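You operate a simulated robot arm through the tools that you are given. There is no shell and no other tool.

You run a simulated robot arm. Do the job below in one go: nothing can be reset, and whatever is moved stays where it is left.

Task
Seal the purple sleeve and put it back on the shelf.
Fine: switch the sealer on, knob at the film on its label, one closing; the other sleeves stay unsealed where they are.
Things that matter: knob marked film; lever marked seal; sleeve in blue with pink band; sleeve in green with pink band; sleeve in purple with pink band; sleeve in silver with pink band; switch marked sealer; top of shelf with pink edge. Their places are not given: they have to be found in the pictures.

The check looks at the end state, three seconds after you hand in, the way a careful person would. Anything else that was tipped, shoved, dropped, spilled or broken makes it a failure. Lids that push on must go on centred and level and be pressed home; caps that screw on are set level and turned clockwise until they are tight.

Robot
A 7-joint arm with a three-finger gripper, fixed in place. Base frame: the origin is on the floor under the middle of its stand, x ahead of it, y to its left, z up. Lengths are in m, angles in degrees, forces in N, time in s.
It reaches about 1.342 m from its shoulder. Its first joint turns from -166.0 to 166.0 degrees. Payload 2.69 kg.
The tool frame sits at the grasp point between the pads (the TCP): z along the fingers, y along the line on which they close. The tips reach 0.03 m beyond it. The gripper opens to 0.128 m; its body begins 0.117 m behind the TCP.
Orientation is that of the tool frame in the base frame, as [roll, pitch, yaw] about the fixed x, y, z axes, in that order (R = Rz(yaw) Ry(pitch) Rx(roll)). With the fingers straight down and closing along the base's y, the tool's x points along the base's -x, its y along +y and its z along -z.

Tools
- The arm moves only by the tool drive_tool. Its argument "series" is text: rows parted by semicolons, each of 7 numbers parted by spaces: the shift along the base's x, y, z in m, then the turn, a rotation vector about the base's x, y, z in degrees, then the opening, from 0 (shut) to 1 (fully open). In form: dx dy dz ax ay az jaw; .... A call has 1 to 20 rows; each row is the pose to reach, as a shift and turn from the pose commanded when the call began. Each row takes 0.2 s and may step no farther than 0.05 m and 8.6 degrees from the row before; otherwise, or with a gripper value out of range, the whole call is refused. A pose out of reach is approached as far as the arm can. The call stops where the force on the tool passes 80 N (or 10 N more than at its start, if that is more) or the arm is blocked; 0.2 s more then pass. Each finger travels about 0.127 m/s and halts on what it meets, pressing with about 36 N; the grip force reading is that of the motor and also rises with nothing between the fingers. The clock runs only during rows and for 0.2 s after the last one: add rows that repeat a pose to give the fingers time. It gives the time, the measured TCP pose, the force on the tool (base axes), the opening and the grip force at its end, in the units of the frame above (readings bear some noise), with the torque about the TCP (base axes, N m) and any sound that the robot's microphone picked up.
- Cameras (640 x 400 px; columns grow to the right, rows downward): "scene" is fixed at [0.0499, -0.4994, 1.8215]; the picture's right is [0.44, -0.90, 0.00], its down [-0.56, -0.28, -0.78] and it looks along [0.70, 0.34, -0.63] (base axes); focal length 319 px, centre (320, 200). "wrist" rides on the gripper at [0.058, 0.054, -0.131] in the tool frame; the picture's right is [-0.68, 0.74, 0.00], its down [-0.62, -0.57, -0.55] and it looks along [-0.40, -0.37, 0.84] (tool axes); focal length 234 px, centre (320, 200).
- grab_frame(camera): a new picture of that camera. No time passes.
- slide_trunk(by): moves the trunk up (or, below 0, down) by that many m; the arm rides with it, the base frame stays. It gives what a move gives, with no picture.
- locate(camera, pixels): for up to 12 pixels [column, row] of the newest picture of that camera ("zoom" is the newest enlarged one), the place [x, y, z] in the base frame of the surface seen there, good to about 0.002 m. No time passes.
- inspect(camera, box): a new picture of the part [left, top, right, bottom] of that camera's present view, enlarged. No time passes.
- finish_job(): hands the job in; it is judged then, once.

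Unless the task says otherwise, let go and move clear before handing in.

The tools are called as a command line: name --argument value ..., lists and objects as JSON in quotes. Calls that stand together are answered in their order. drive_tool: Moves the arm, as the interface text tells. Its arguments: {"type":"object","properties":{"series":{"type":"string"}},"required":["series"]} The other tools are called the same way: slide_trunk (by) moves the trunk up or down; grab_frame (camera) takes a picture; locate (camera, pixels) gives the place of the surface under pixels of a picture; inspect (camera, box) takes an enlarged picture of a part of a camera's view; finish_job () hands the job in.

At the start:

```text
t: 0.0
ee_pos: [0.6309, -0.2976, 1.5855]
tcp_rot: [179.9, 0.1, -180.0]
force: [-0.2, 1.0, 0.2]
wrist_torque: [0.0, 0.02, 0.0]
width: 0.1281
grasp_force: 0.1
trunk travel left (down, up): [-0.25, 0.1]
```

scene: 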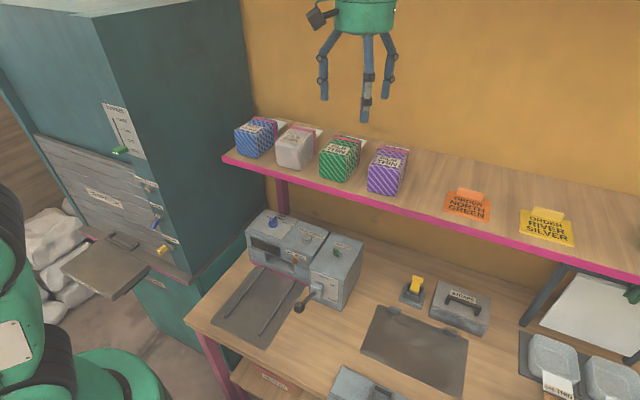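
wrist: 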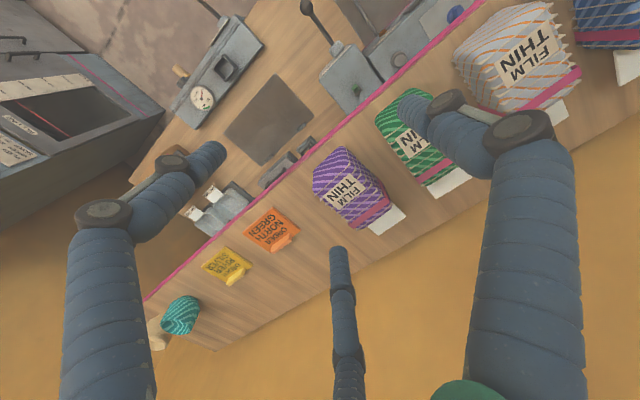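

The scene shows the shelf with blue, silver, green and purple sleeves (purple near pixel (388,170)), and below a sealer-like machine near (300,260). I'll enlarge these areas to read the labels.

inspect --camera "scene" --box '[220, 100, 420, 225]'

inspect --camera "scene" --box '[190, 195, 390, 320]'

inspect --camera "scene" --box '[320, 240, 576, 400]'

inspect --camera "wrist" --box '[120, 0, 440, 200]'

inspect --camera "wrist" --box '[280, 60, 480, 260]'

inspect --camera "scene" --box '[30, 90, 230, 300]'

```text
3.20 times, centred on (320, 162) of scene
```

zoom: 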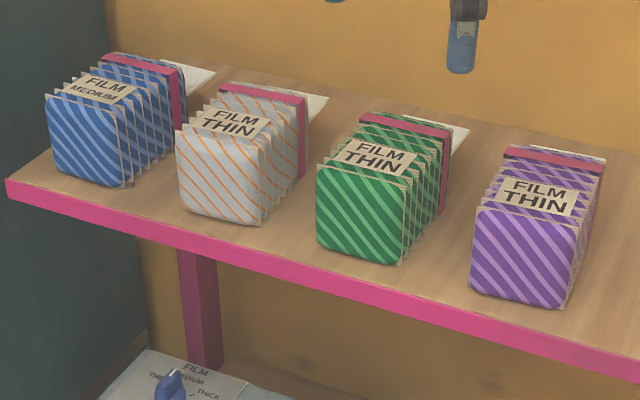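

```text
3.20 times, centred on (290, 258) of scene
```

zoom: 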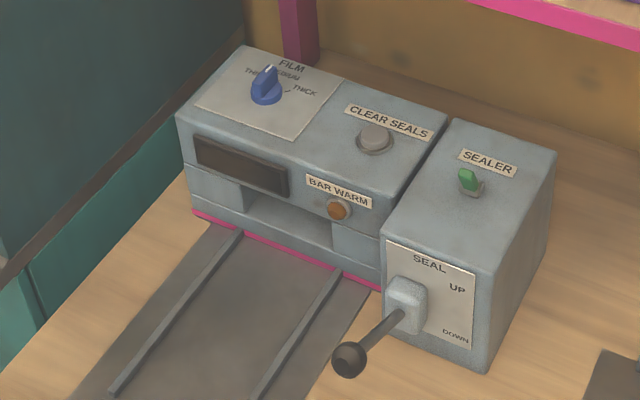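

```text
2.50 times, centred on (448, 320) of scene
```

zoom: 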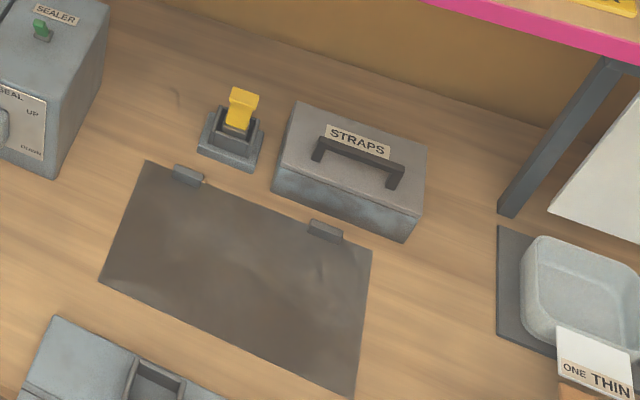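

```text
2.00 times, centred on (280, 100) of wrist
```

zoom: 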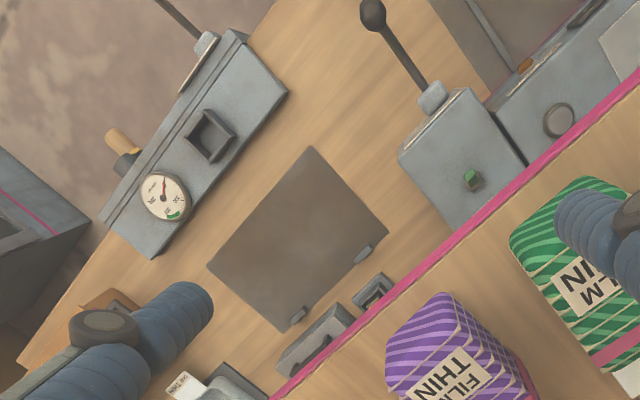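

```text
2.00 times, centred on (380, 160) of wrist
```

zoom: 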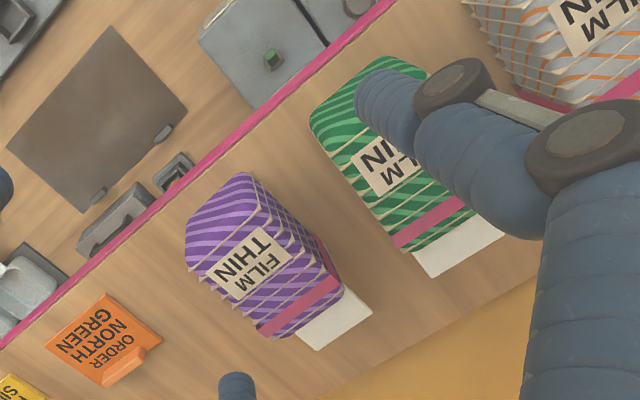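

```text
1.90 times, centred on (130, 195) of scene
```

zoom: 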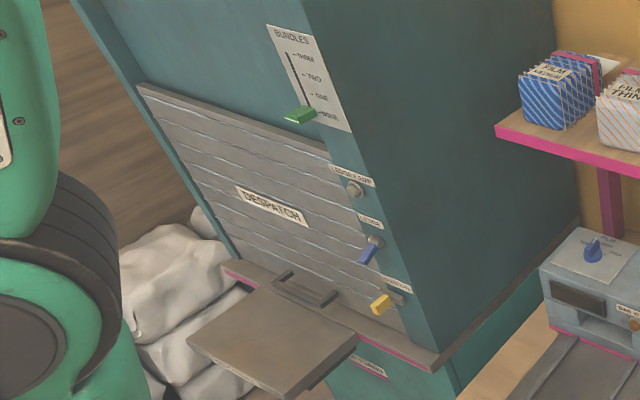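

All sleeves but blue say THIN (the purple label reads FILM THIN), and the sealer has a film knob, a switch, a lamp, a slot with guide rails and a lever. Next I measure those places.

inspect --camera "scene" --box '[245, 205, 309, 245]'

inspect --camera "scene" --box '[350, 130, 430, 210]'

locate --camera "scene" --pixels '[[370, 191], [398, 196], [404, 170], [380, 165], [408, 149], [380, 146], [395, 175], [372, 172], [430, 190], [440, 210], [394, 150], [388, 160]]'

locate --camera "scene" --pixels '[[272, 222], [306, 238], [295, 260], [336, 252], [336, 247], [298, 307], [312, 294], [250, 265], [310, 283], [277, 264], [225, 318], [266, 332]]'

```text
10.00 times, centred on (277, 225) of scene
```

zoom: 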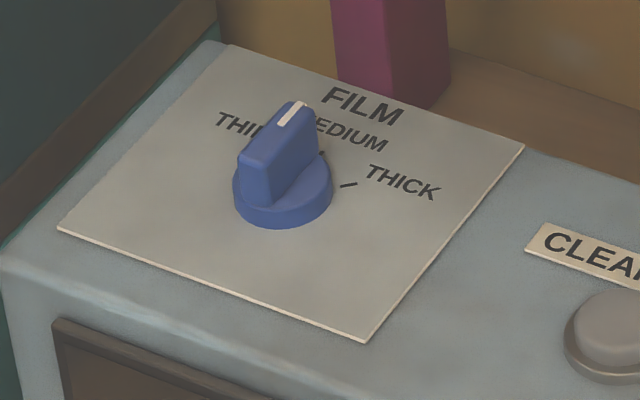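

```text
5.00 times, centred on (390, 170) of scene
```

zoom: 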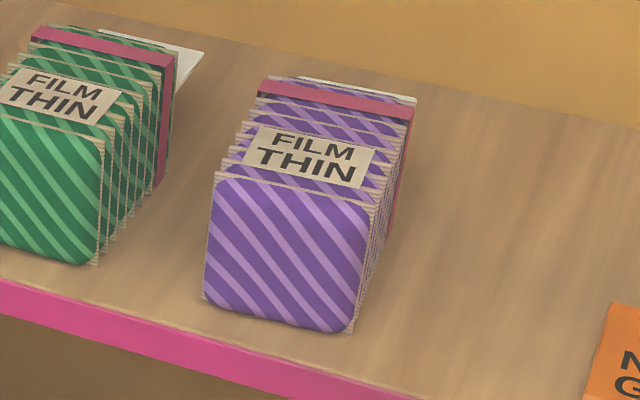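

```text
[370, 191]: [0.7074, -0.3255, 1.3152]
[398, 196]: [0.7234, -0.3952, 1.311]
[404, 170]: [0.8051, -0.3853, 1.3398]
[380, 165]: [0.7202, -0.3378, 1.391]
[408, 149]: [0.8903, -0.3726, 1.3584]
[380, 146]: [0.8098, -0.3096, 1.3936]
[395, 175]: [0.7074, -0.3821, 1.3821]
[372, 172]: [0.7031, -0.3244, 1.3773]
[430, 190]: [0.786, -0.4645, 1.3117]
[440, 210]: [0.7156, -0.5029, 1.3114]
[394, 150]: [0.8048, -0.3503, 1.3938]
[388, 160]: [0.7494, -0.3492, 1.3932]
```

```text
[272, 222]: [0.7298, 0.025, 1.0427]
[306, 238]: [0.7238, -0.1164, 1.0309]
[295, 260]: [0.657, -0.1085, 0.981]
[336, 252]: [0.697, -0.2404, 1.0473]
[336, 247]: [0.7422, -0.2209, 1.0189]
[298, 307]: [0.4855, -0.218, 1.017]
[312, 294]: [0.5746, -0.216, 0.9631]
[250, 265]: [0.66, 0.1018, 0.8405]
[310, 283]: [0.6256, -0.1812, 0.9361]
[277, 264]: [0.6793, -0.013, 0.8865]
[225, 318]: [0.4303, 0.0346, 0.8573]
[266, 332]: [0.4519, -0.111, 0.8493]
```

The purple sleeve spans about x 0.71–0.83, y −0.32 to −0.395, z 1.311–1.392, and the sealer sits below. I need the shelf's edge, the white lip, and fine sealer geometry.

locate --camera "scene" --pixels '[[222, 160], [230, 155], [240, 150], [300, 182], [400, 209], [500, 235], [600, 262], [300, 176], [400, 203], [500, 229], [250, 117], [460, 155]]'

locate --camera "wrist" --pixels '[[390, 220], [380, 232], [400, 208], [372, 222], [388, 205], [377, 205], [323, 152], [343, 148], [345, 190], [452, 180], [440, 195], [470, 172]]'

inspect --camera "scene" --box '[240, 235, 320, 285]'

inspect --camera "scene" --box '[285, 225, 365, 325]'

```text
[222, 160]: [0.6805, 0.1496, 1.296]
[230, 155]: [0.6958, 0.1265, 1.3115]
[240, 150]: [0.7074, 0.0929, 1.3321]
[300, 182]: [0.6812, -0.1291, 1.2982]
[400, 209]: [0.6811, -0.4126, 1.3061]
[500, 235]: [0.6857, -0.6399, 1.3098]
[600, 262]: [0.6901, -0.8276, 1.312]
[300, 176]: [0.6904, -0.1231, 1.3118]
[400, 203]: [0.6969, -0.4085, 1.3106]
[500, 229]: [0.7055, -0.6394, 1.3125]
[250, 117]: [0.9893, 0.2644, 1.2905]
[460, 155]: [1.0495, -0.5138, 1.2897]
```

```text
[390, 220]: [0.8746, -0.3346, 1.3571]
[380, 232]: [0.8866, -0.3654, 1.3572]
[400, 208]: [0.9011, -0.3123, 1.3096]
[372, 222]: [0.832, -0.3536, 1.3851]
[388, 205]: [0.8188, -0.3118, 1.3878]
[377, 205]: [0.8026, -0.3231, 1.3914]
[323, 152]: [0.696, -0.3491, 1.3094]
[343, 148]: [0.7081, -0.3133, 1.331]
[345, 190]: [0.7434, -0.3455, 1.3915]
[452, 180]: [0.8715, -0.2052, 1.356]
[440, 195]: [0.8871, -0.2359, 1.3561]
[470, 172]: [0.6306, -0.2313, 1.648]
```

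```text
8.00 times, centred on (280, 260) of scene
```

zoom: 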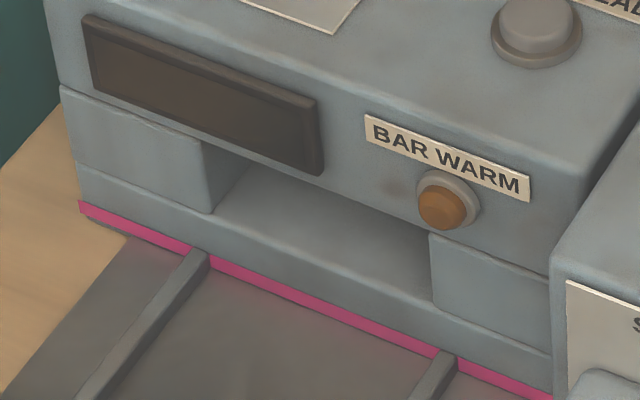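

```text
4.00 times, centred on (325, 275) of scene
```

zoom: 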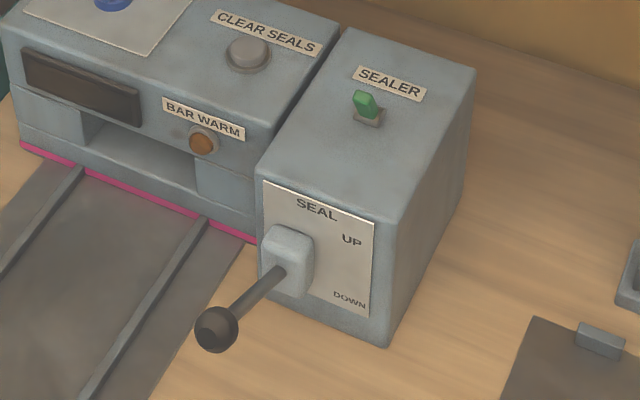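

The lip of the purple sleeve is at z ≈ 1.357, 0.046 above the shelf, out to x ≈ 0.89. I'll measure the switch, lever and sealer body in the newest zoom.

locate --camera "zoom" --pixels '[[363, 98], [370, 112], [366, 125], [240, 55], [216, 330], [255, 290], [285, 265], [300, 240], [400, 80], [265, 170], [200, 140], [340, 300]]'

locate --camera "zoom" --pixels '[[80, 140], [150, 170], [180, 185], [120, 155], [88, 125], [195, 170], [45, 230], [150, 310], [140, 200], [80, 230], [208, 222], [80, 172]]'

inspect --camera "scene" --box '[200, 250, 300, 350]'

```text
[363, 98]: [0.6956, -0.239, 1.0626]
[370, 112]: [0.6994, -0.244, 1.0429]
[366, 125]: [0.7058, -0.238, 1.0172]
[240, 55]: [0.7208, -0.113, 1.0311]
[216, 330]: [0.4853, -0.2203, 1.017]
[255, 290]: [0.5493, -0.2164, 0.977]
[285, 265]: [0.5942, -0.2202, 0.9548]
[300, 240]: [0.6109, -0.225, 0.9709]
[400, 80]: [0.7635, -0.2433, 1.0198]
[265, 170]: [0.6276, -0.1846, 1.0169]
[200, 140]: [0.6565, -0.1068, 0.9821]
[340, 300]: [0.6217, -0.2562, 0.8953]
```

```text
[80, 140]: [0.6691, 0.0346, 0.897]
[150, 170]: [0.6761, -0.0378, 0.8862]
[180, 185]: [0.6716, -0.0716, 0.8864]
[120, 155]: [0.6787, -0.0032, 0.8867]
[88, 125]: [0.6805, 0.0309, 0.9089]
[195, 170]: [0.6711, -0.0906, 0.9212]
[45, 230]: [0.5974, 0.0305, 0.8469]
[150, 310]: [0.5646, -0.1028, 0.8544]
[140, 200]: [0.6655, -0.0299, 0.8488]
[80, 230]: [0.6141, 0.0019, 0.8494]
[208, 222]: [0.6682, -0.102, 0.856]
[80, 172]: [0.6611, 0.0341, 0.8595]
```

```text
4.00 times, centred on (250, 300) of scene
```

zoom: 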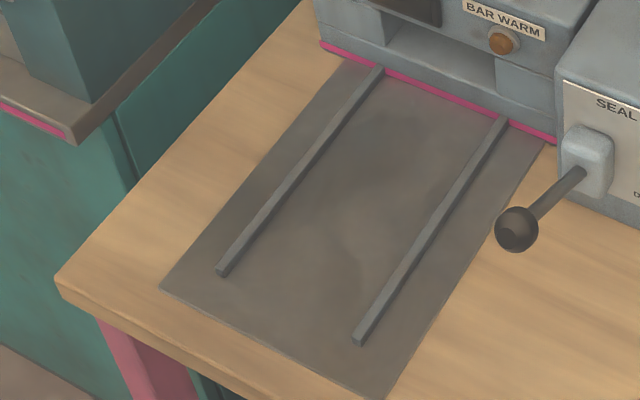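

The plate top is z ≈ 0.849, the slot floor ≈ 0.886, the front ≈ 0.668, and the lever ball is at (0.485, −0.22, 1.017). I'll now check finger geometry and the gaps between sleeves, and zoom on the switch and knob.

locate --camera "scene" --pixels '[[324, 97], [324, 85], [365, 118], [366, 100], [386, 78], [322, 52], [370, 75], [395, 50], [336, 25], [396, 25], [313, 20], [340, 30]]'

locate --camera "scene" --pixels '[[346, 181], [356, 160], [335, 150], [345, 142], [322, 176], [290, 138], [306, 168], [362, 150], [410, 155], [384, 150], [409, 152], [318, 156]]'

inspect --camera "scene" --box '[320, 230, 368, 260]'

inspect --camera "scene" --box '[257, 208, 297, 233]'

```text
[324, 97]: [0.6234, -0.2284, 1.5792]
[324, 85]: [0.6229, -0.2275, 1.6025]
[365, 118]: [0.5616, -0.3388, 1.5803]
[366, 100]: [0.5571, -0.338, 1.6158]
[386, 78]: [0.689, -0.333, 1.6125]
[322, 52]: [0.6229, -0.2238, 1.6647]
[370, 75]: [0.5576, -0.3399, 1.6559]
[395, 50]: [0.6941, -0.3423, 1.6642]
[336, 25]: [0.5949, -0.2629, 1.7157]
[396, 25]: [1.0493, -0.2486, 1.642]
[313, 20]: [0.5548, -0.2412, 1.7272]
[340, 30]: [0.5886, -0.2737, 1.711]
```

```text
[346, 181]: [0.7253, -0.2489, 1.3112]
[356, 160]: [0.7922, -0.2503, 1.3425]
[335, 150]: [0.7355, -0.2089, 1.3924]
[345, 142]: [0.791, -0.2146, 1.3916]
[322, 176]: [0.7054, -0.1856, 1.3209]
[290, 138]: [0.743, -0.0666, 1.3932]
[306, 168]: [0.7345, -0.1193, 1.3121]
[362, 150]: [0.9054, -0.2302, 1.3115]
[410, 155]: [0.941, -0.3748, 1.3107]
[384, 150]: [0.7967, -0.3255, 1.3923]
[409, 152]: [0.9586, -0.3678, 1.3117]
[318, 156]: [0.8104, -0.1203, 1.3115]
```

```text
13.33 times, centred on (344, 245) of scene
```

zoom: 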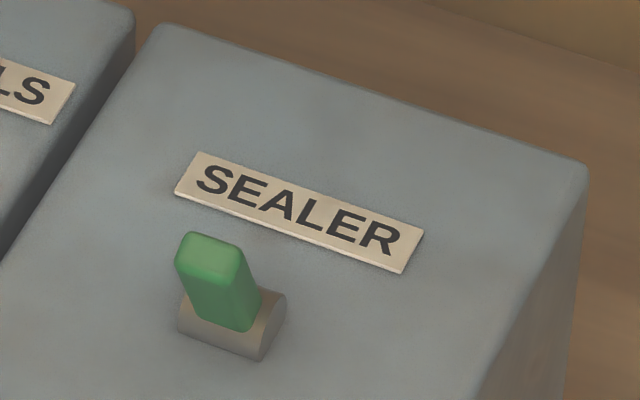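

```text
16.00 times, centred on (277, 220) of scene
```

zoom: 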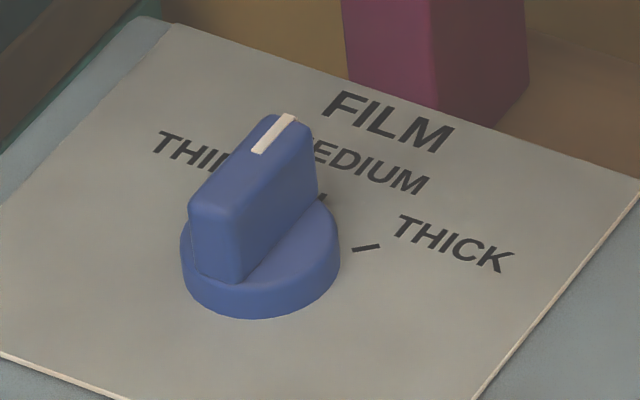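

The toggle (zoom before last) leans toward the robot (−x), and the knob's white stripe points roughly at MEDIUM (zoom pixel (275,133)). I'll measure knob points for its exact angle.

locate --camera "zoom" --pixels '[[260, 150], [290, 118], [200, 205], [235, 215], [265, 125], [310, 130], [366, 248], [322, 200], [250, 300], [330, 250], [185, 245], [250, 170]]'

locate --camera "zoom" --pixels '[[400, 300], [100, 200], [180, 145], [450, 240], [380, 170], [210, 190], [190, 265], [245, 270], [300, 195], [225, 275], [315, 165], [275, 210]]'

inspect --camera "scene" --box '[300, 0, 440, 130]'

```text
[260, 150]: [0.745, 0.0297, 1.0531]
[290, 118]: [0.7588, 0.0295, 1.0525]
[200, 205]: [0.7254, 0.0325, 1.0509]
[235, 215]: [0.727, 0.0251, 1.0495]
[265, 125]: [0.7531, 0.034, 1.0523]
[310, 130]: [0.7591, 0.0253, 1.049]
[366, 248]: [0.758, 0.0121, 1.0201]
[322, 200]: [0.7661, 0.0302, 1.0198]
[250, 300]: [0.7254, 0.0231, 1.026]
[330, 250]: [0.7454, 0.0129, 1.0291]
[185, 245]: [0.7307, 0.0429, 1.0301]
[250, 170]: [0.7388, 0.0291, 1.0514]
```

```text
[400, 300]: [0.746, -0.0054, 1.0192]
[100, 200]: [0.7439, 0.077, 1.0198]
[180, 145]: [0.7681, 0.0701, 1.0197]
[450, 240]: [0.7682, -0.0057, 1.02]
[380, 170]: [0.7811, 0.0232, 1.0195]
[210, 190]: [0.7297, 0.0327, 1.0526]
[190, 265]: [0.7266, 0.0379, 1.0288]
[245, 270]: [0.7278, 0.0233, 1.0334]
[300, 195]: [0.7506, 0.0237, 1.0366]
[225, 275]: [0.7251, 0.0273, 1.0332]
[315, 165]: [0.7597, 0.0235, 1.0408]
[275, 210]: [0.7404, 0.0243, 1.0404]
```

```text
3.08 times, centred on (370, 65) of scene
```

zoom: 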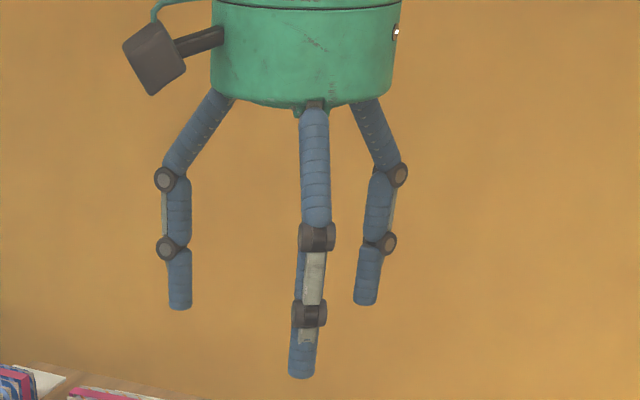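

The knob's stripe lies along +x (y≈0.0296 at both ends), so it stands at MEDIUM; THIN should be about 50° counter-clockwise. First I'll back the hand away from the shelf, shut the fingers, turn it 60° so one finger leads toward −y, and descend in front of the shelf.

drive_tool --series "-0.0226 0.0073 -0.0375 0 0 7.5 0.8; -0.0452 0.0146 -0.075 0 0 15 0.6; -0.0678 0.0219 -0.1125 0 0 22.5 0.4; -0.0904 0.0292 -0.15 0 0 30 0.2; -0.113 0.0365 -0.1875 0 0 37.5 0; -0.1356 0.0438 -0.225 0 0 45 0; -0.1582 0.0511 -0.2625 0 0 52.5 0; -0.1808 0.0584 -0.3 0 0 60 0; -0.1808 0.0584 -0.3 0 0 60 0"

grab_frame --camera "scene"

grab_frame --camera "wrist"

```text
t: 2.0
ee_pos: [0.4491, -0.2393, 1.2844]
tcp_rot: [-179.9, 0.0, -119.9]
force: [-0.2, 0.4, 0.5]
wrist_torque: [0.0, -0.01, 0.0]
width: 0.0021
grasp_force: 31.7
trunk travel left (down, up): [-0.25, 0.1]
```

```text
taken
```

scene: 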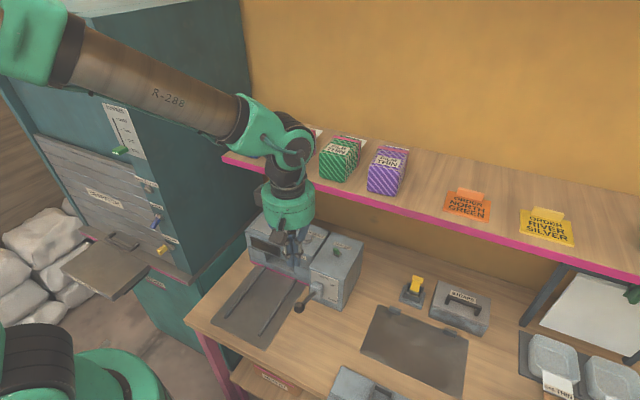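

```text
taken
```

wrist: 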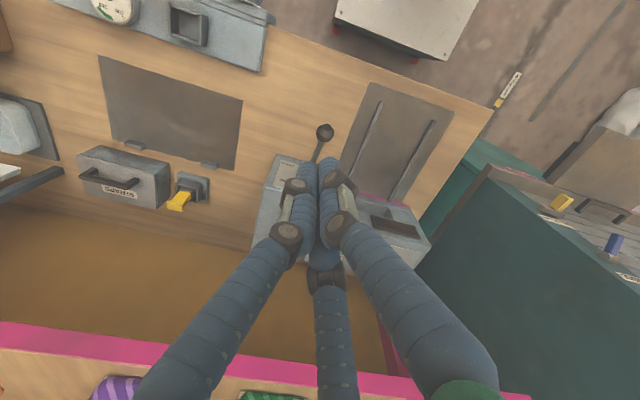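

The fingers are shut (width 0.0021) and the hand is clear in front of the shelf. Now I tilt the fingers 45° forward, moving toward the SEALER switch at (0.70, −0.24, 1.06).

drive_tool --series "0.022 0 -0.0225 0 -7.5 0 0; 0.044 0 -0.045 0 -15 0 0; 0.066 0 -0.0675 0 -22.5 0 0; 0.088 0 -0.09 0 -30 0 0; 0.11 0 -0.1125 0 -37.5 0 0; 0.131 0 -0.134 0 -45 0 0; 0.131 0 -0.134 0 -45 0 0"

grab_frame --camera "scene"

grab_frame --camera "wrist"

```text
t: 3.6
ee_pos: [0.5843, -0.2396, 1.1517]
tcp_rot: [-139.1, 20.8, -112.2]
force: [2.0, -0.9, -1.1]
wrist_torque: [0.07, 0.08, 0.09]
width: 0.0022
grasp_force: 31.1
trunk travel left (down, up): [-0.25, 0.1]
```

```text
taken
```

scene: 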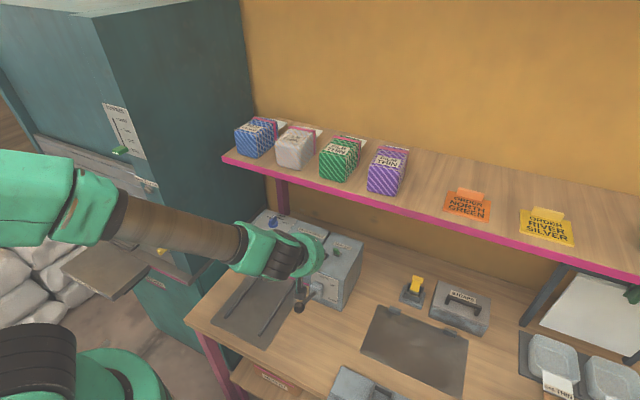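

```text
taken
```

wrist: 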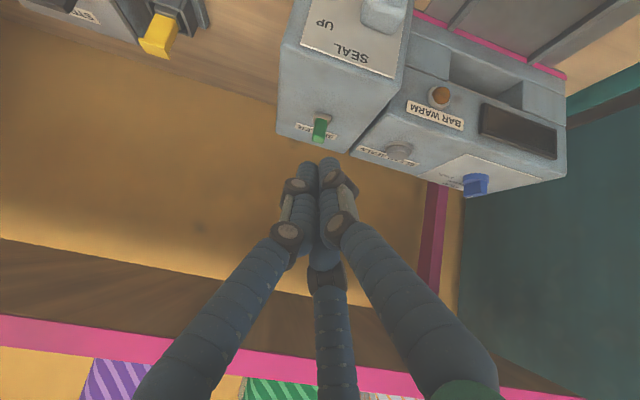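

The tool axis now points 45° forward-down, lined up with the toggle (wrist pixel (320,130)). I lower the tips to about z 1.05 and ease forward onto the toggle.

drive_tool --series "0.025 0 -0.037 0 0 0 0; 0.045 0 -0.074 0 0 0 0; 0.055 0 -0.074 0 0 0 0; 0.065 0 -0.074 0 0 0 0; 0.072 0 -0.074 0 0 0 0; 0.079 0 -0.074 0 0 0 0; 0.085 0 -0.074 0 0 0 0"

grab_frame --camera "wrist"

inspect --camera "scene" --box '[240, 200, 400, 300]'

```text
t: 5.2
ee_pos: [0.6659, -0.2399, 1.0773]
tcp_rot: [-139.1, 20.7, -112.2]
force: [-0.6, 0.6, -0.3]
wrist_torque: [0.03, 0.0, 0.03]
width: 0.002
grasp_force: 31.2
trunk travel left (down, up): [-0.25, 0.1]
```

```text
taken
```

wrist: 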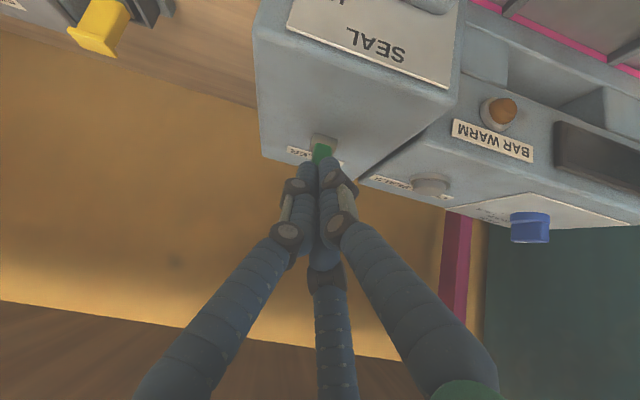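

```text
4.00 times, centred on (320, 250) of scene
```

zoom: 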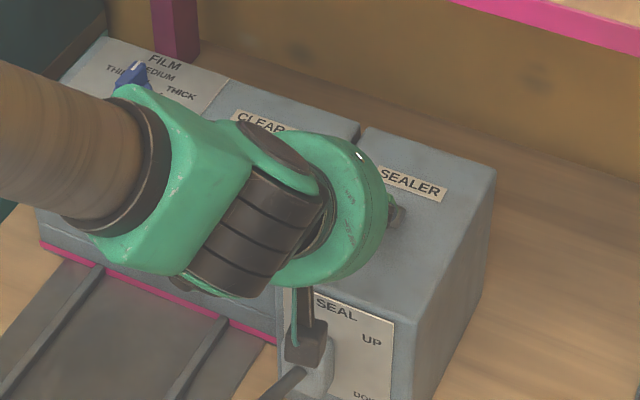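

The fingertips look just in front of the toggle (wrist (322,155)) with no contact force yet. I'll zoom, then continue pushing.

inspect --camera "wrist" --box '[270, 110, 370, 210]'

drive_tool --series "0.004 0 0 0 0 0 0; 0.008 0 0 0 0 0 0; 0.012 0 0 0 0 0 0; 0.016 0 0 0 0 0 0"

inspect --camera "wrist" --box '[270, 110, 370, 210]'

```text
4.00 times, centred on (320, 160) of wrist
```

zoom: 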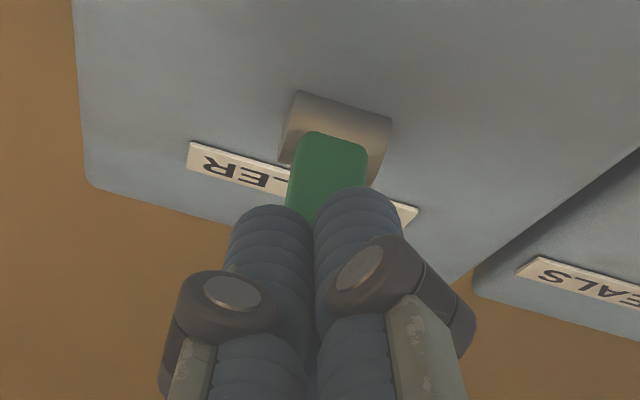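

```text
t: 6.2
ee_pos: [0.6824, -0.2399, 1.0804]
tcp_rot: [-138.8, 20.7, -112.2]
force: [1.4, 0.4, 4.6]
wrist_torque: [0.07, 0.56, 0.04]
width: 0.0022
grasp_force: 31.2
trunk travel left (down, up): [-0.25, 0.1]
```

```text
4.00 times, centred on (320, 160) of wrist
```

zoom: 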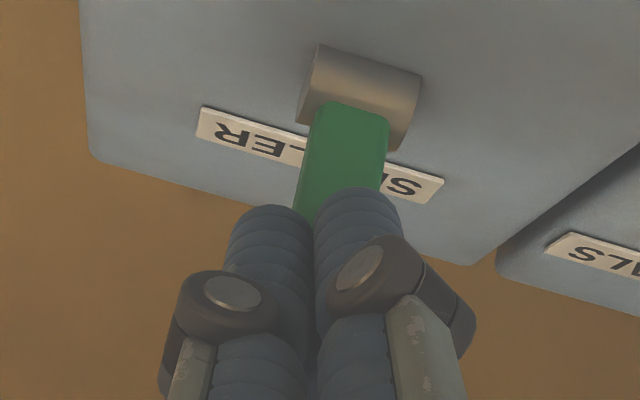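

A slight contact shows (force z 4.6 N, torque 0.56) and the toggle seems to be swinging over. I push a few millimetres more, then back off and look.

drive_tool --series "0.004 0 -0.002 0 0 0 0; 0.008 0 -0.002 0 0 0 0; 0.008 0 -0.002 0 0 0 0"

inspect --camera "wrist" --box '[270, 110, 370, 210]'

drive_tool --series "-0.02 0 0.005 0 0 0 0; -0.05 0 0.03 0 0 0 0; -0.07 0 0.06 0 0 0 0"

grab_frame --camera "wrist"

inspect --camera "scene" --box '[240, 200, 400, 300]'

```text
t: 7.0
ee_pos: [0.6911, -0.2393, 1.076]
tcp_rot: [-139.2, 20.8, -112.1]
force: [0.8, -0.3, 0.9]
wrist_torque: [0.01, 0.01, -0.02]
width: 0.0021
grasp_force: 31.5
trunk travel left (down, up): [-0.25, 0.1]
heard: click
```

```text
4.00 times, centred on (320, 160) of wrist
```

zoom: 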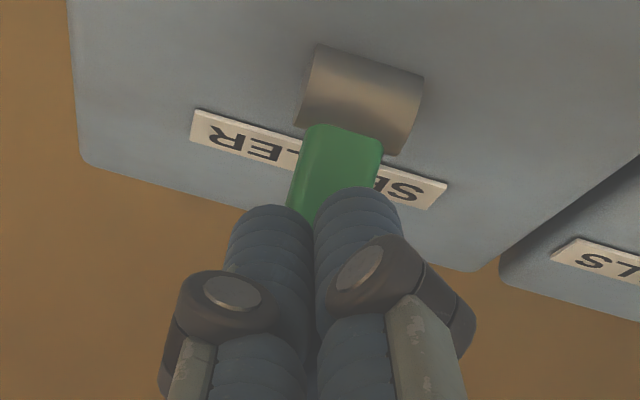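

```text
t: 7.8
ee_pos: [0.6182, -0.2384, 1.136]
tcp_rot: [-139.1, 20.7, -112.3]
force: [0.3, 0.1, -0.1]
wrist_torque: [0.0, -0.03, -0.01]
width: 0.002
grasp_force: 31.9
trunk travel left (down, up): [-0.25, 0.1]
```

```text
taken
```

wrist: 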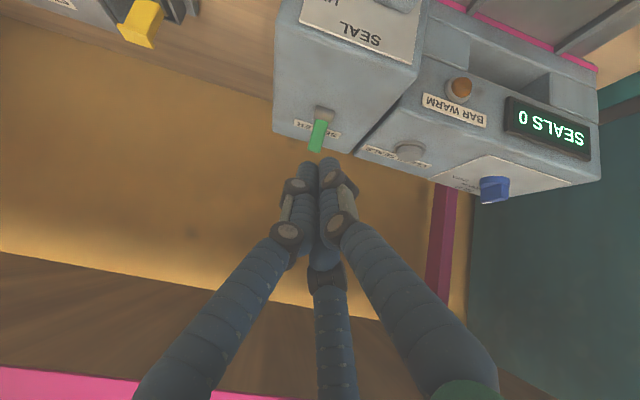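

```text
4.00 times, centred on (320, 250) of scene
```

zoom: 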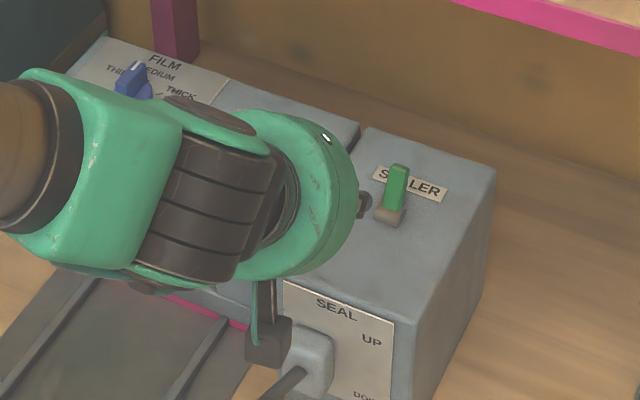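

A click was heard and the display now reads "SEALS 0", so the sealer is on; the lamp isn't lit yet. Before moving to the knob I check how close the teal cabinet is on that side.

locate --camera "scene" --pixels '[[190, 270], [200, 200], [240, 140], [250, 190], [240, 225], [283, 195], [175, 285], [180, 150], [100, 270], [245, 250]]'

grab_frame --camera "scene"

```text
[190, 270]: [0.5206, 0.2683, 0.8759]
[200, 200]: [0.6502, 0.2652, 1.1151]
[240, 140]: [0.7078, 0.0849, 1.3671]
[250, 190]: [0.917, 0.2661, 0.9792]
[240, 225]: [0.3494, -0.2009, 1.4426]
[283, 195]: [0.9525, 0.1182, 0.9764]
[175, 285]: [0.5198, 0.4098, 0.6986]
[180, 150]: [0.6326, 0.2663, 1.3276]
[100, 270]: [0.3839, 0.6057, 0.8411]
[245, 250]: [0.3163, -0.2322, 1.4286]
```

```text
taken
```

scene: 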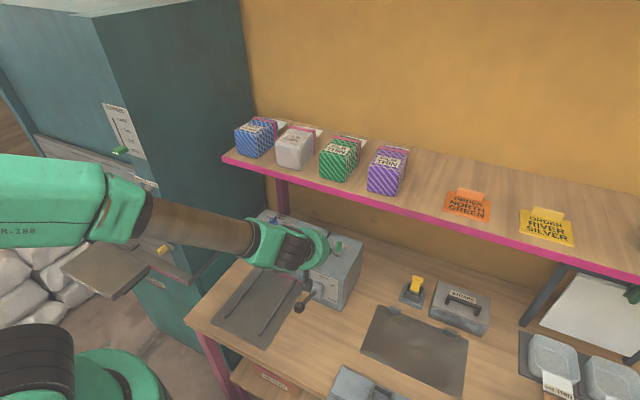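

The cabinet wall is at y ≈ 0.266, leaving room. I check where the elbow is before moving sideways.

locate --camera "scene" --pixels '[[30, 200], [100, 200], [130, 215], [180, 230], [280, 245], [60, 230], [120, 180]]'

drive_tool --series "0 0.045 0 0 0 0 0; 0 0.09 0 0 0 0 0; 0 0.135 0 0 0 0 0; 0 0.18 0 0 0 0 0; 0 0.225 0 0 0 0 0; 0 0.27 0 0 0 0 0; 0 0.3112 0 0 0 0 0; 0 0.3112 0 0 0 0 0"

grab_frame --camera "scene"

grab_frame --camera "wrist"

```text
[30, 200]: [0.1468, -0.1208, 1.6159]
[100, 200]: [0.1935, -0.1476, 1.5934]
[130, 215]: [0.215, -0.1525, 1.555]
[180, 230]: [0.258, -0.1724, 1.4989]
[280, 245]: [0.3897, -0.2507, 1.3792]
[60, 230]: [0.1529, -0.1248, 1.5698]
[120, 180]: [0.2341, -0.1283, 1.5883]
```

```text
t: 9.6
ee_pos: [0.6175, 0.0697, 1.1359]
tcp_rot: [-139.0, 20.8, -112.1]
force: [-1.2, -0.3, 0.3]
wrist_torque: [-0.03, -0.1, -0.01]
width: 0.0019
grasp_force: 31.3
trunk travel left (down, up): [-0.25, 0.1]
```

```text
taken
```

scene: 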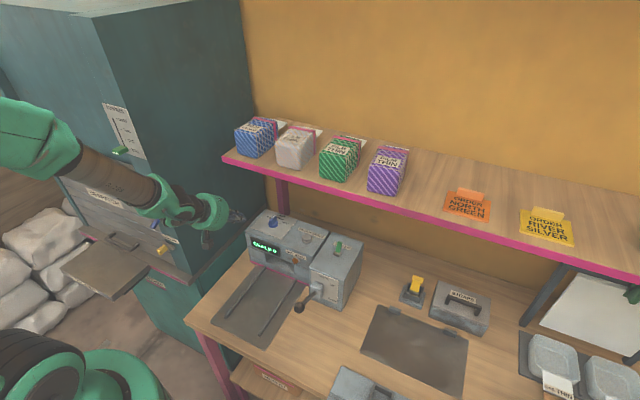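

```text
taken
```

wrist: 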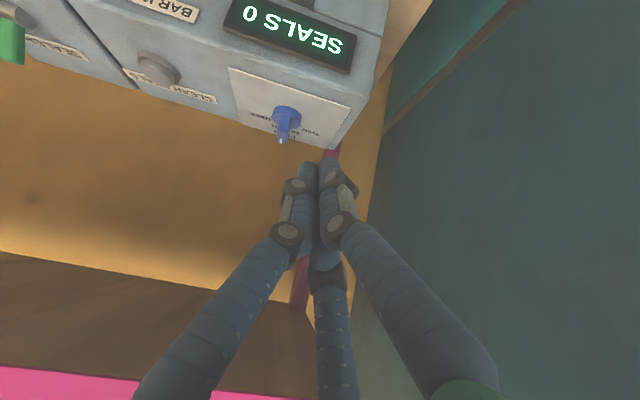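

The display reads "SEALS 0" and the knob is ahead-left of the shut fingers (wrist (285,125)). I move the fingertips in beside the knob's near end on its +y side without touching.

drive_tool --series "0.03 0.002 -0.025 0 0 0 0; 0.06 0.002 -0.05 0 0 0 0; 0.08 0.002 -0.066 0 0 0 0; 0.0887 0.002 -0.0735 0 0 0 0; 0.0887 0.002 -0.0735 0 0 0 0"

grab_frame --camera "wrist"

inspect --camera "scene" --box '[230, 195, 310, 245]'

inspect --camera "wrist" --box '[240, 90, 380, 230]'

```text
t: 10.8
ee_pos: [0.7078, 0.0728, 1.0622]
tcp_rot: [-139.1, 20.7, -112.2]
force: [1.1, -0.1, 0.1]
wrist_torque: [-0.04, 0.02, 0.0]
width: 0.0022
grasp_force: 31.0
trunk travel left (down, up): [-0.25, 0.1]
```

```text
taken
```

wrist: 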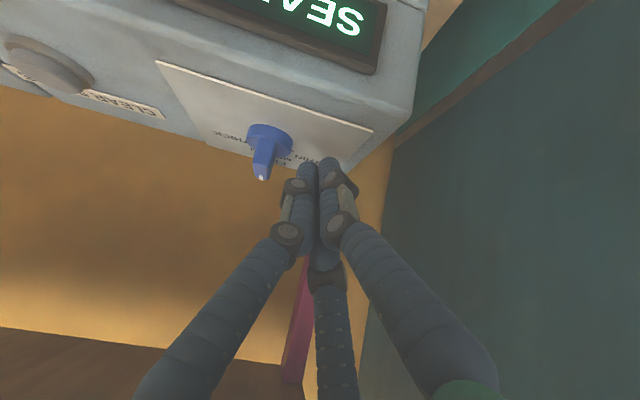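

```text
8.00 times, centred on (270, 220) of scene
```

zoom: 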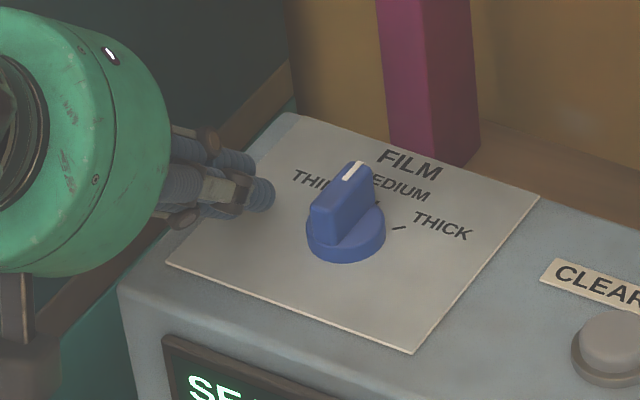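

```text
2.86 times, centred on (310, 160) of wrist
```

zoom: 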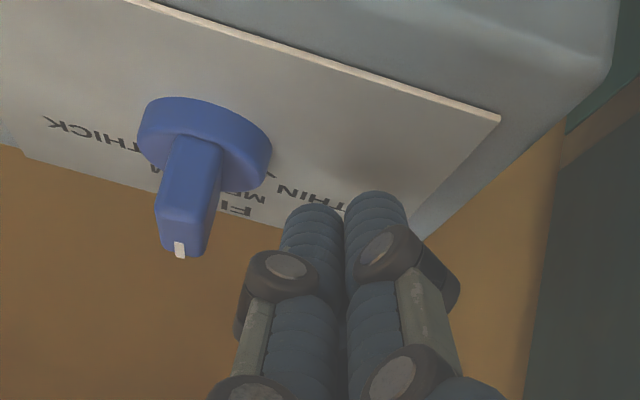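

The fingers stand beside the knob, not touching; the THIN tick is visible left of the knob in the wrist zoom at (275,172). I'll measure the fingertip and tick.

locate --camera "zoom" --pixels '[[312, 210], [290, 225], [375, 197], [300, 250], [272, 174], [180, 250], [185, 145], [260, 270], [243, 320]]'

inspect --camera "scene" --box '[246, 204, 294, 234]'

locate --camera "zoom" --pixels '[[145, 175], [130, 140], [190, 190], [205, 165], [245, 190]]'

```text
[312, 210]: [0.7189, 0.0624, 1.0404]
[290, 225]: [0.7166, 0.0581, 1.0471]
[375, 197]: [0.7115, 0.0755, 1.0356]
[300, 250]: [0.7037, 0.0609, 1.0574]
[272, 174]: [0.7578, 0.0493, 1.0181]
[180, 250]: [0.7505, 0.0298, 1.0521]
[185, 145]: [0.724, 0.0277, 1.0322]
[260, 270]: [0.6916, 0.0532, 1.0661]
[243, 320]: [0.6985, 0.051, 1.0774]
```

```text
13.33 times, centred on (270, 219) of scene
```

zoom: 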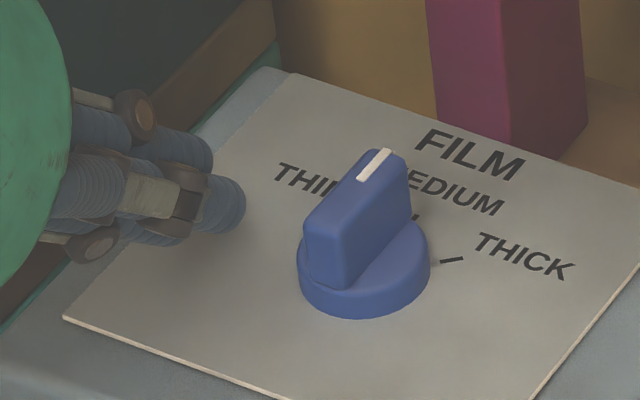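

```text
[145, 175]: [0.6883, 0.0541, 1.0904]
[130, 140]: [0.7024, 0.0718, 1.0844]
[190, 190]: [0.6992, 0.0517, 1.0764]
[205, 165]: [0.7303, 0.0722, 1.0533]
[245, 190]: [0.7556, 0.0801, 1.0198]
```

The THIN tick is at about (0.758, 0.049), i.e. ~52° from +x around the knob centre (0.743, 0.0295). I advance 6 mm and push the knob's near end toward −y in small steps.

drive_tool --series "0.006 0 0 0 0 0 0; 0.006 -0.008 0 0 0 0 0; 0.006 -0.014 0 0 0 0 0; 0.006 -0.018 0 0 0 0 0; 0.006 -0.021 0 0 0 0 0; 0.006 -0.024 0 0 0 0 0"

inspect --camera "scene" --box '[246, 204, 294, 234]'

inspect --camera "wrist" --box '[240, 90, 380, 230]'

```text
t: 12.2
ee_pos: [0.7135, 0.0484, 1.0612]
tcp_rot: [-139.1, 20.7, -112.1]
force: [-5.3, 3.0, 0.6]
wrist_torque: [0.08, 0.09, 0.02]
width: 0.0019
grasp_force: 31.5
trunk travel left (down, up): [-0.25, 0.1]
```

```text
13.33 times, centred on (270, 219) of scene
```

zoom: 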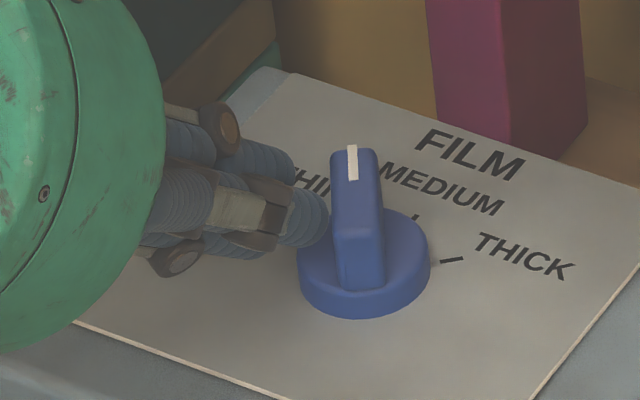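

```text
2.86 times, centred on (310, 160) of wrist
```

zoom: 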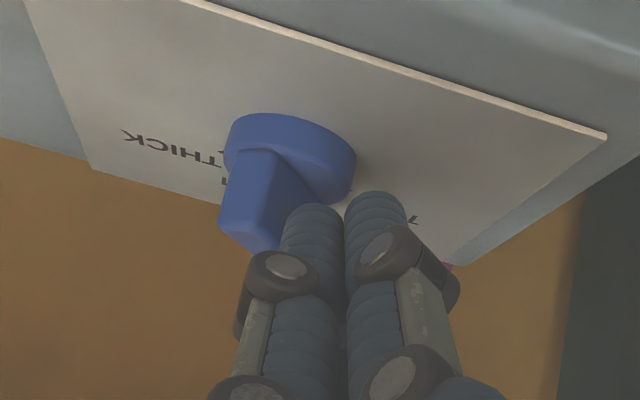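

The knob is turning toward THIN (stripe now about vertical in the scene zoom, at (352,163)). I push a further few millimetres and measure the stripe.

drive_tool --series "0 -0.002 0 0 0 0 0; 0 -0.004 0 0 0 0 0; 0 -0.004 0 0 0 0 0"

inspect --camera "scene" --box '[246, 204, 294, 234]'

```text
t: 13.0
ee_pos: [0.7122, 0.0472, 1.0615]
tcp_rot: [-139.1, 20.7, -112.1]
force: [-14.0, 25.8, 1.8]
wrist_torque: [0.37, 0.24, 0.38]
width: 0.0018
grasp_force: 31.2
trunk travel left (down, up): [-0.25, 0.1]
```

```text
13.33 times, centred on (270, 219) of scene
```

zoom: 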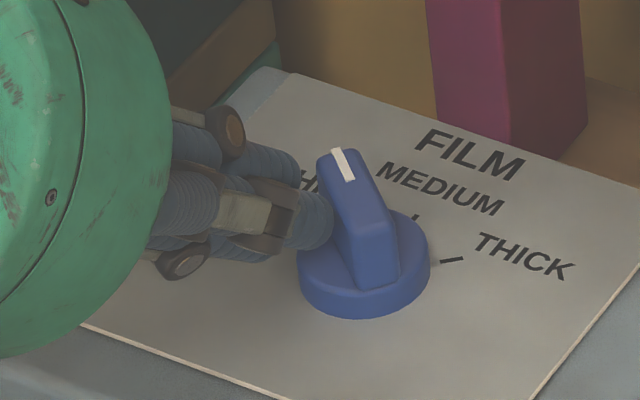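

The contact force has risen to 26 N in y, so the contact is nearing the axis. I measure the stripe's angle before continuing.

locate --camera "zoom" --pixels '[[336, 152], [348, 178], [341, 164], [358, 225], [380, 220], [318, 160], [375, 150]]'

inspect --camera "wrist" --box '[240, 90, 380, 230]'

```text
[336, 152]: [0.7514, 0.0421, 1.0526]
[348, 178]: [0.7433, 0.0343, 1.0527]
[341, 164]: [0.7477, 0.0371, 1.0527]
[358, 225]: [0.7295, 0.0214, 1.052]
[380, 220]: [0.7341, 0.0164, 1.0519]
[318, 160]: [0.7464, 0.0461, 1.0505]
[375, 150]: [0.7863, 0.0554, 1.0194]
```

```text
2.86 times, centred on (310, 160) of wrist
```

zoom: 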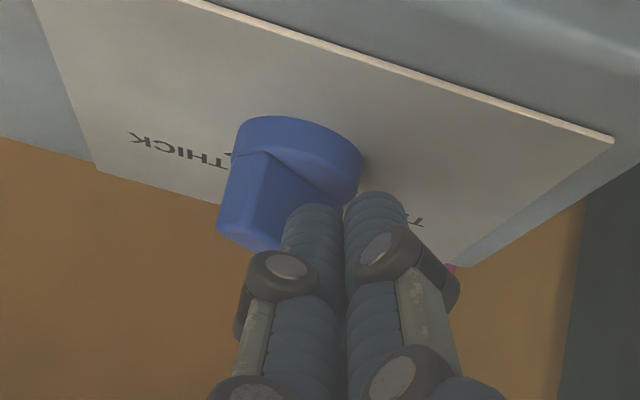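

The stripe measures roughly 44–56° now, close to THIN's ~52°. I back off sideways to see it unobstructed against its tick.

drive_tool --series "0 0.01 0 0 0 0 0; 0 0.028 0 0 0 0 0; -0.02 0.03 0.015 0 0 0 0; -0.06 0.03 0.04 0 0 0 0; -0.1 0.03 0.06 0 0 0 0"

inspect --camera "scene" --box '[254, 206, 294, 231]'

inspect --camera "wrist" --box '[220, 60, 360, 200]'

```text
t: 14.2
ee_pos: [0.6134, 0.0776, 1.1219]
tcp_rot: [-139.0, 20.7, -112.2]
force: [0.4, -0.6, 0.0]
wrist_torque: [0.01, 0.02, -0.02]
width: 0.0023
grasp_force: 31.5
trunk travel left (down, up): [-0.25, 0.1]
```

```text
16.00 times, centred on (274, 218) of scene
```

zoom: 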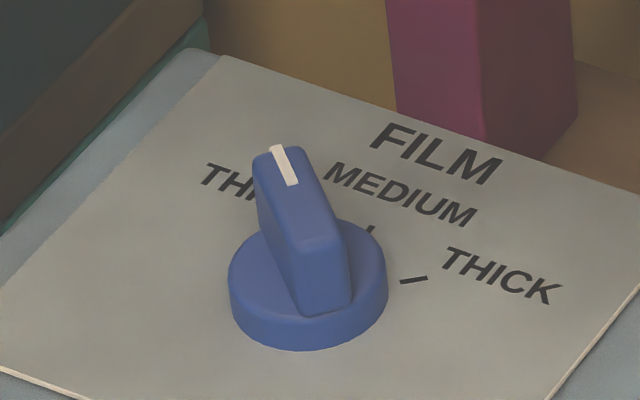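

```text
2.86 times, centred on (290, 130) of wrist
```

zoom: 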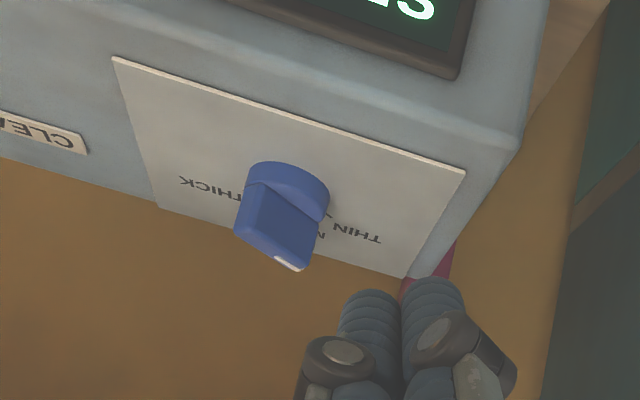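

The knob appears near THIN; I take a tighter scene zoom and measure several stripe and ridge points for the angle.

inspect --camera "scene" --box '[262, 208, 286, 232]'

locate --camera "zoom" --pixels '[[180, 120], [206, 170], [150, 140], [175, 215], [195, 270], [215, 290], [260, 280], [280, 250], [250, 190], [225, 140], [230, 250], [200, 140]]'

```text
16.00 times, centred on (274, 220) of scene
```

zoom: 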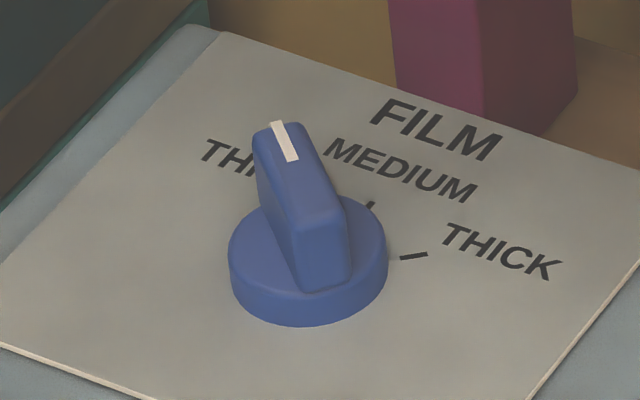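

```text
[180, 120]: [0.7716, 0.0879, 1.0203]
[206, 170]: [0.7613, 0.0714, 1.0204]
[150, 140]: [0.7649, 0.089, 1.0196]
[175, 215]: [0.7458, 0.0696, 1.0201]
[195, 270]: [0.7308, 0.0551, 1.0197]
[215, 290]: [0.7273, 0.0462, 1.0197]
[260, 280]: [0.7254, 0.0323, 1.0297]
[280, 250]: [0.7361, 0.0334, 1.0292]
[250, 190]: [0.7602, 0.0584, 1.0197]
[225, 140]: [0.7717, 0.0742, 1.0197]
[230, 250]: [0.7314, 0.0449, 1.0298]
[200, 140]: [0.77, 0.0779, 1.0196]
```

I'll measure along the stripe's axis in this zoom.

locate --camera "zoom" --pixels '[[275, 125], [279, 131], [284, 140], [289, 150], [293, 157], [300, 172], [307, 187], [314, 202], [320, 215], [262, 140], [275, 180], [335, 200]]'

```text
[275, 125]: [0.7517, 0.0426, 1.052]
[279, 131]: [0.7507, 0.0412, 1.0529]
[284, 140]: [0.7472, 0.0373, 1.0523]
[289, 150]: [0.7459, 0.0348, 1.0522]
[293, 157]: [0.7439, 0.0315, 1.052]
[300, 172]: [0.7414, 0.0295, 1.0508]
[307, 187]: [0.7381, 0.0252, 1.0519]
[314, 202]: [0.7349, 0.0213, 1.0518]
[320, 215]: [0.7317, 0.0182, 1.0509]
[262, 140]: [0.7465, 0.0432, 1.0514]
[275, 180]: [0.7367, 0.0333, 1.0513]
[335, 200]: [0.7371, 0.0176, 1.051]
```

The stripe line runs at about 50°, matching the THIN tick (49.6° from the knob's midpoint), so the knob is set. Now I retreat from under the shelf and bring the hand back to vertical.

drive_tool --series "-0.0206 -0.03 0.02 0 5.625 0 0; -0.0412 -0.06 0.04 0 11.25 0 0; -0.0618 -0.09 0.06 0 16.875 0 0; -0.0824 -0.12 0.08 0 22.5 0 0; -0.103 -0.15 0.1 0 28.125 0 0; -0.1236 -0.18 0.12 0 33.75 0 0; -0.1442 -0.21 0.14 0 39.375 0 0; -0.165 -0.24 0.16 0 45 0 0; -0.165 -0.27 0.2 0 45 0 0; -0.165 -0.3 0.24 0 45 0 0"

grab_frame --camera "scene"

```text
t: 16.4
ee_pos: [0.4485, -0.2263, 1.3626]
tcp_rot: [180.0, 0.0, -120.1]
force: [-0.5, 0.5, 0.3]
wrist_torque: [-0.01, -0.02, 0.0]
width: 0.0021
grasp_force: 30.9
trunk travel left (down, up): [-0.25, 0.1]
```

```text
taken
```

scene: 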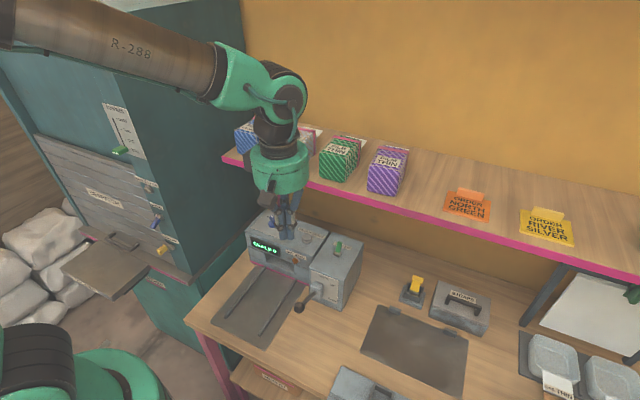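

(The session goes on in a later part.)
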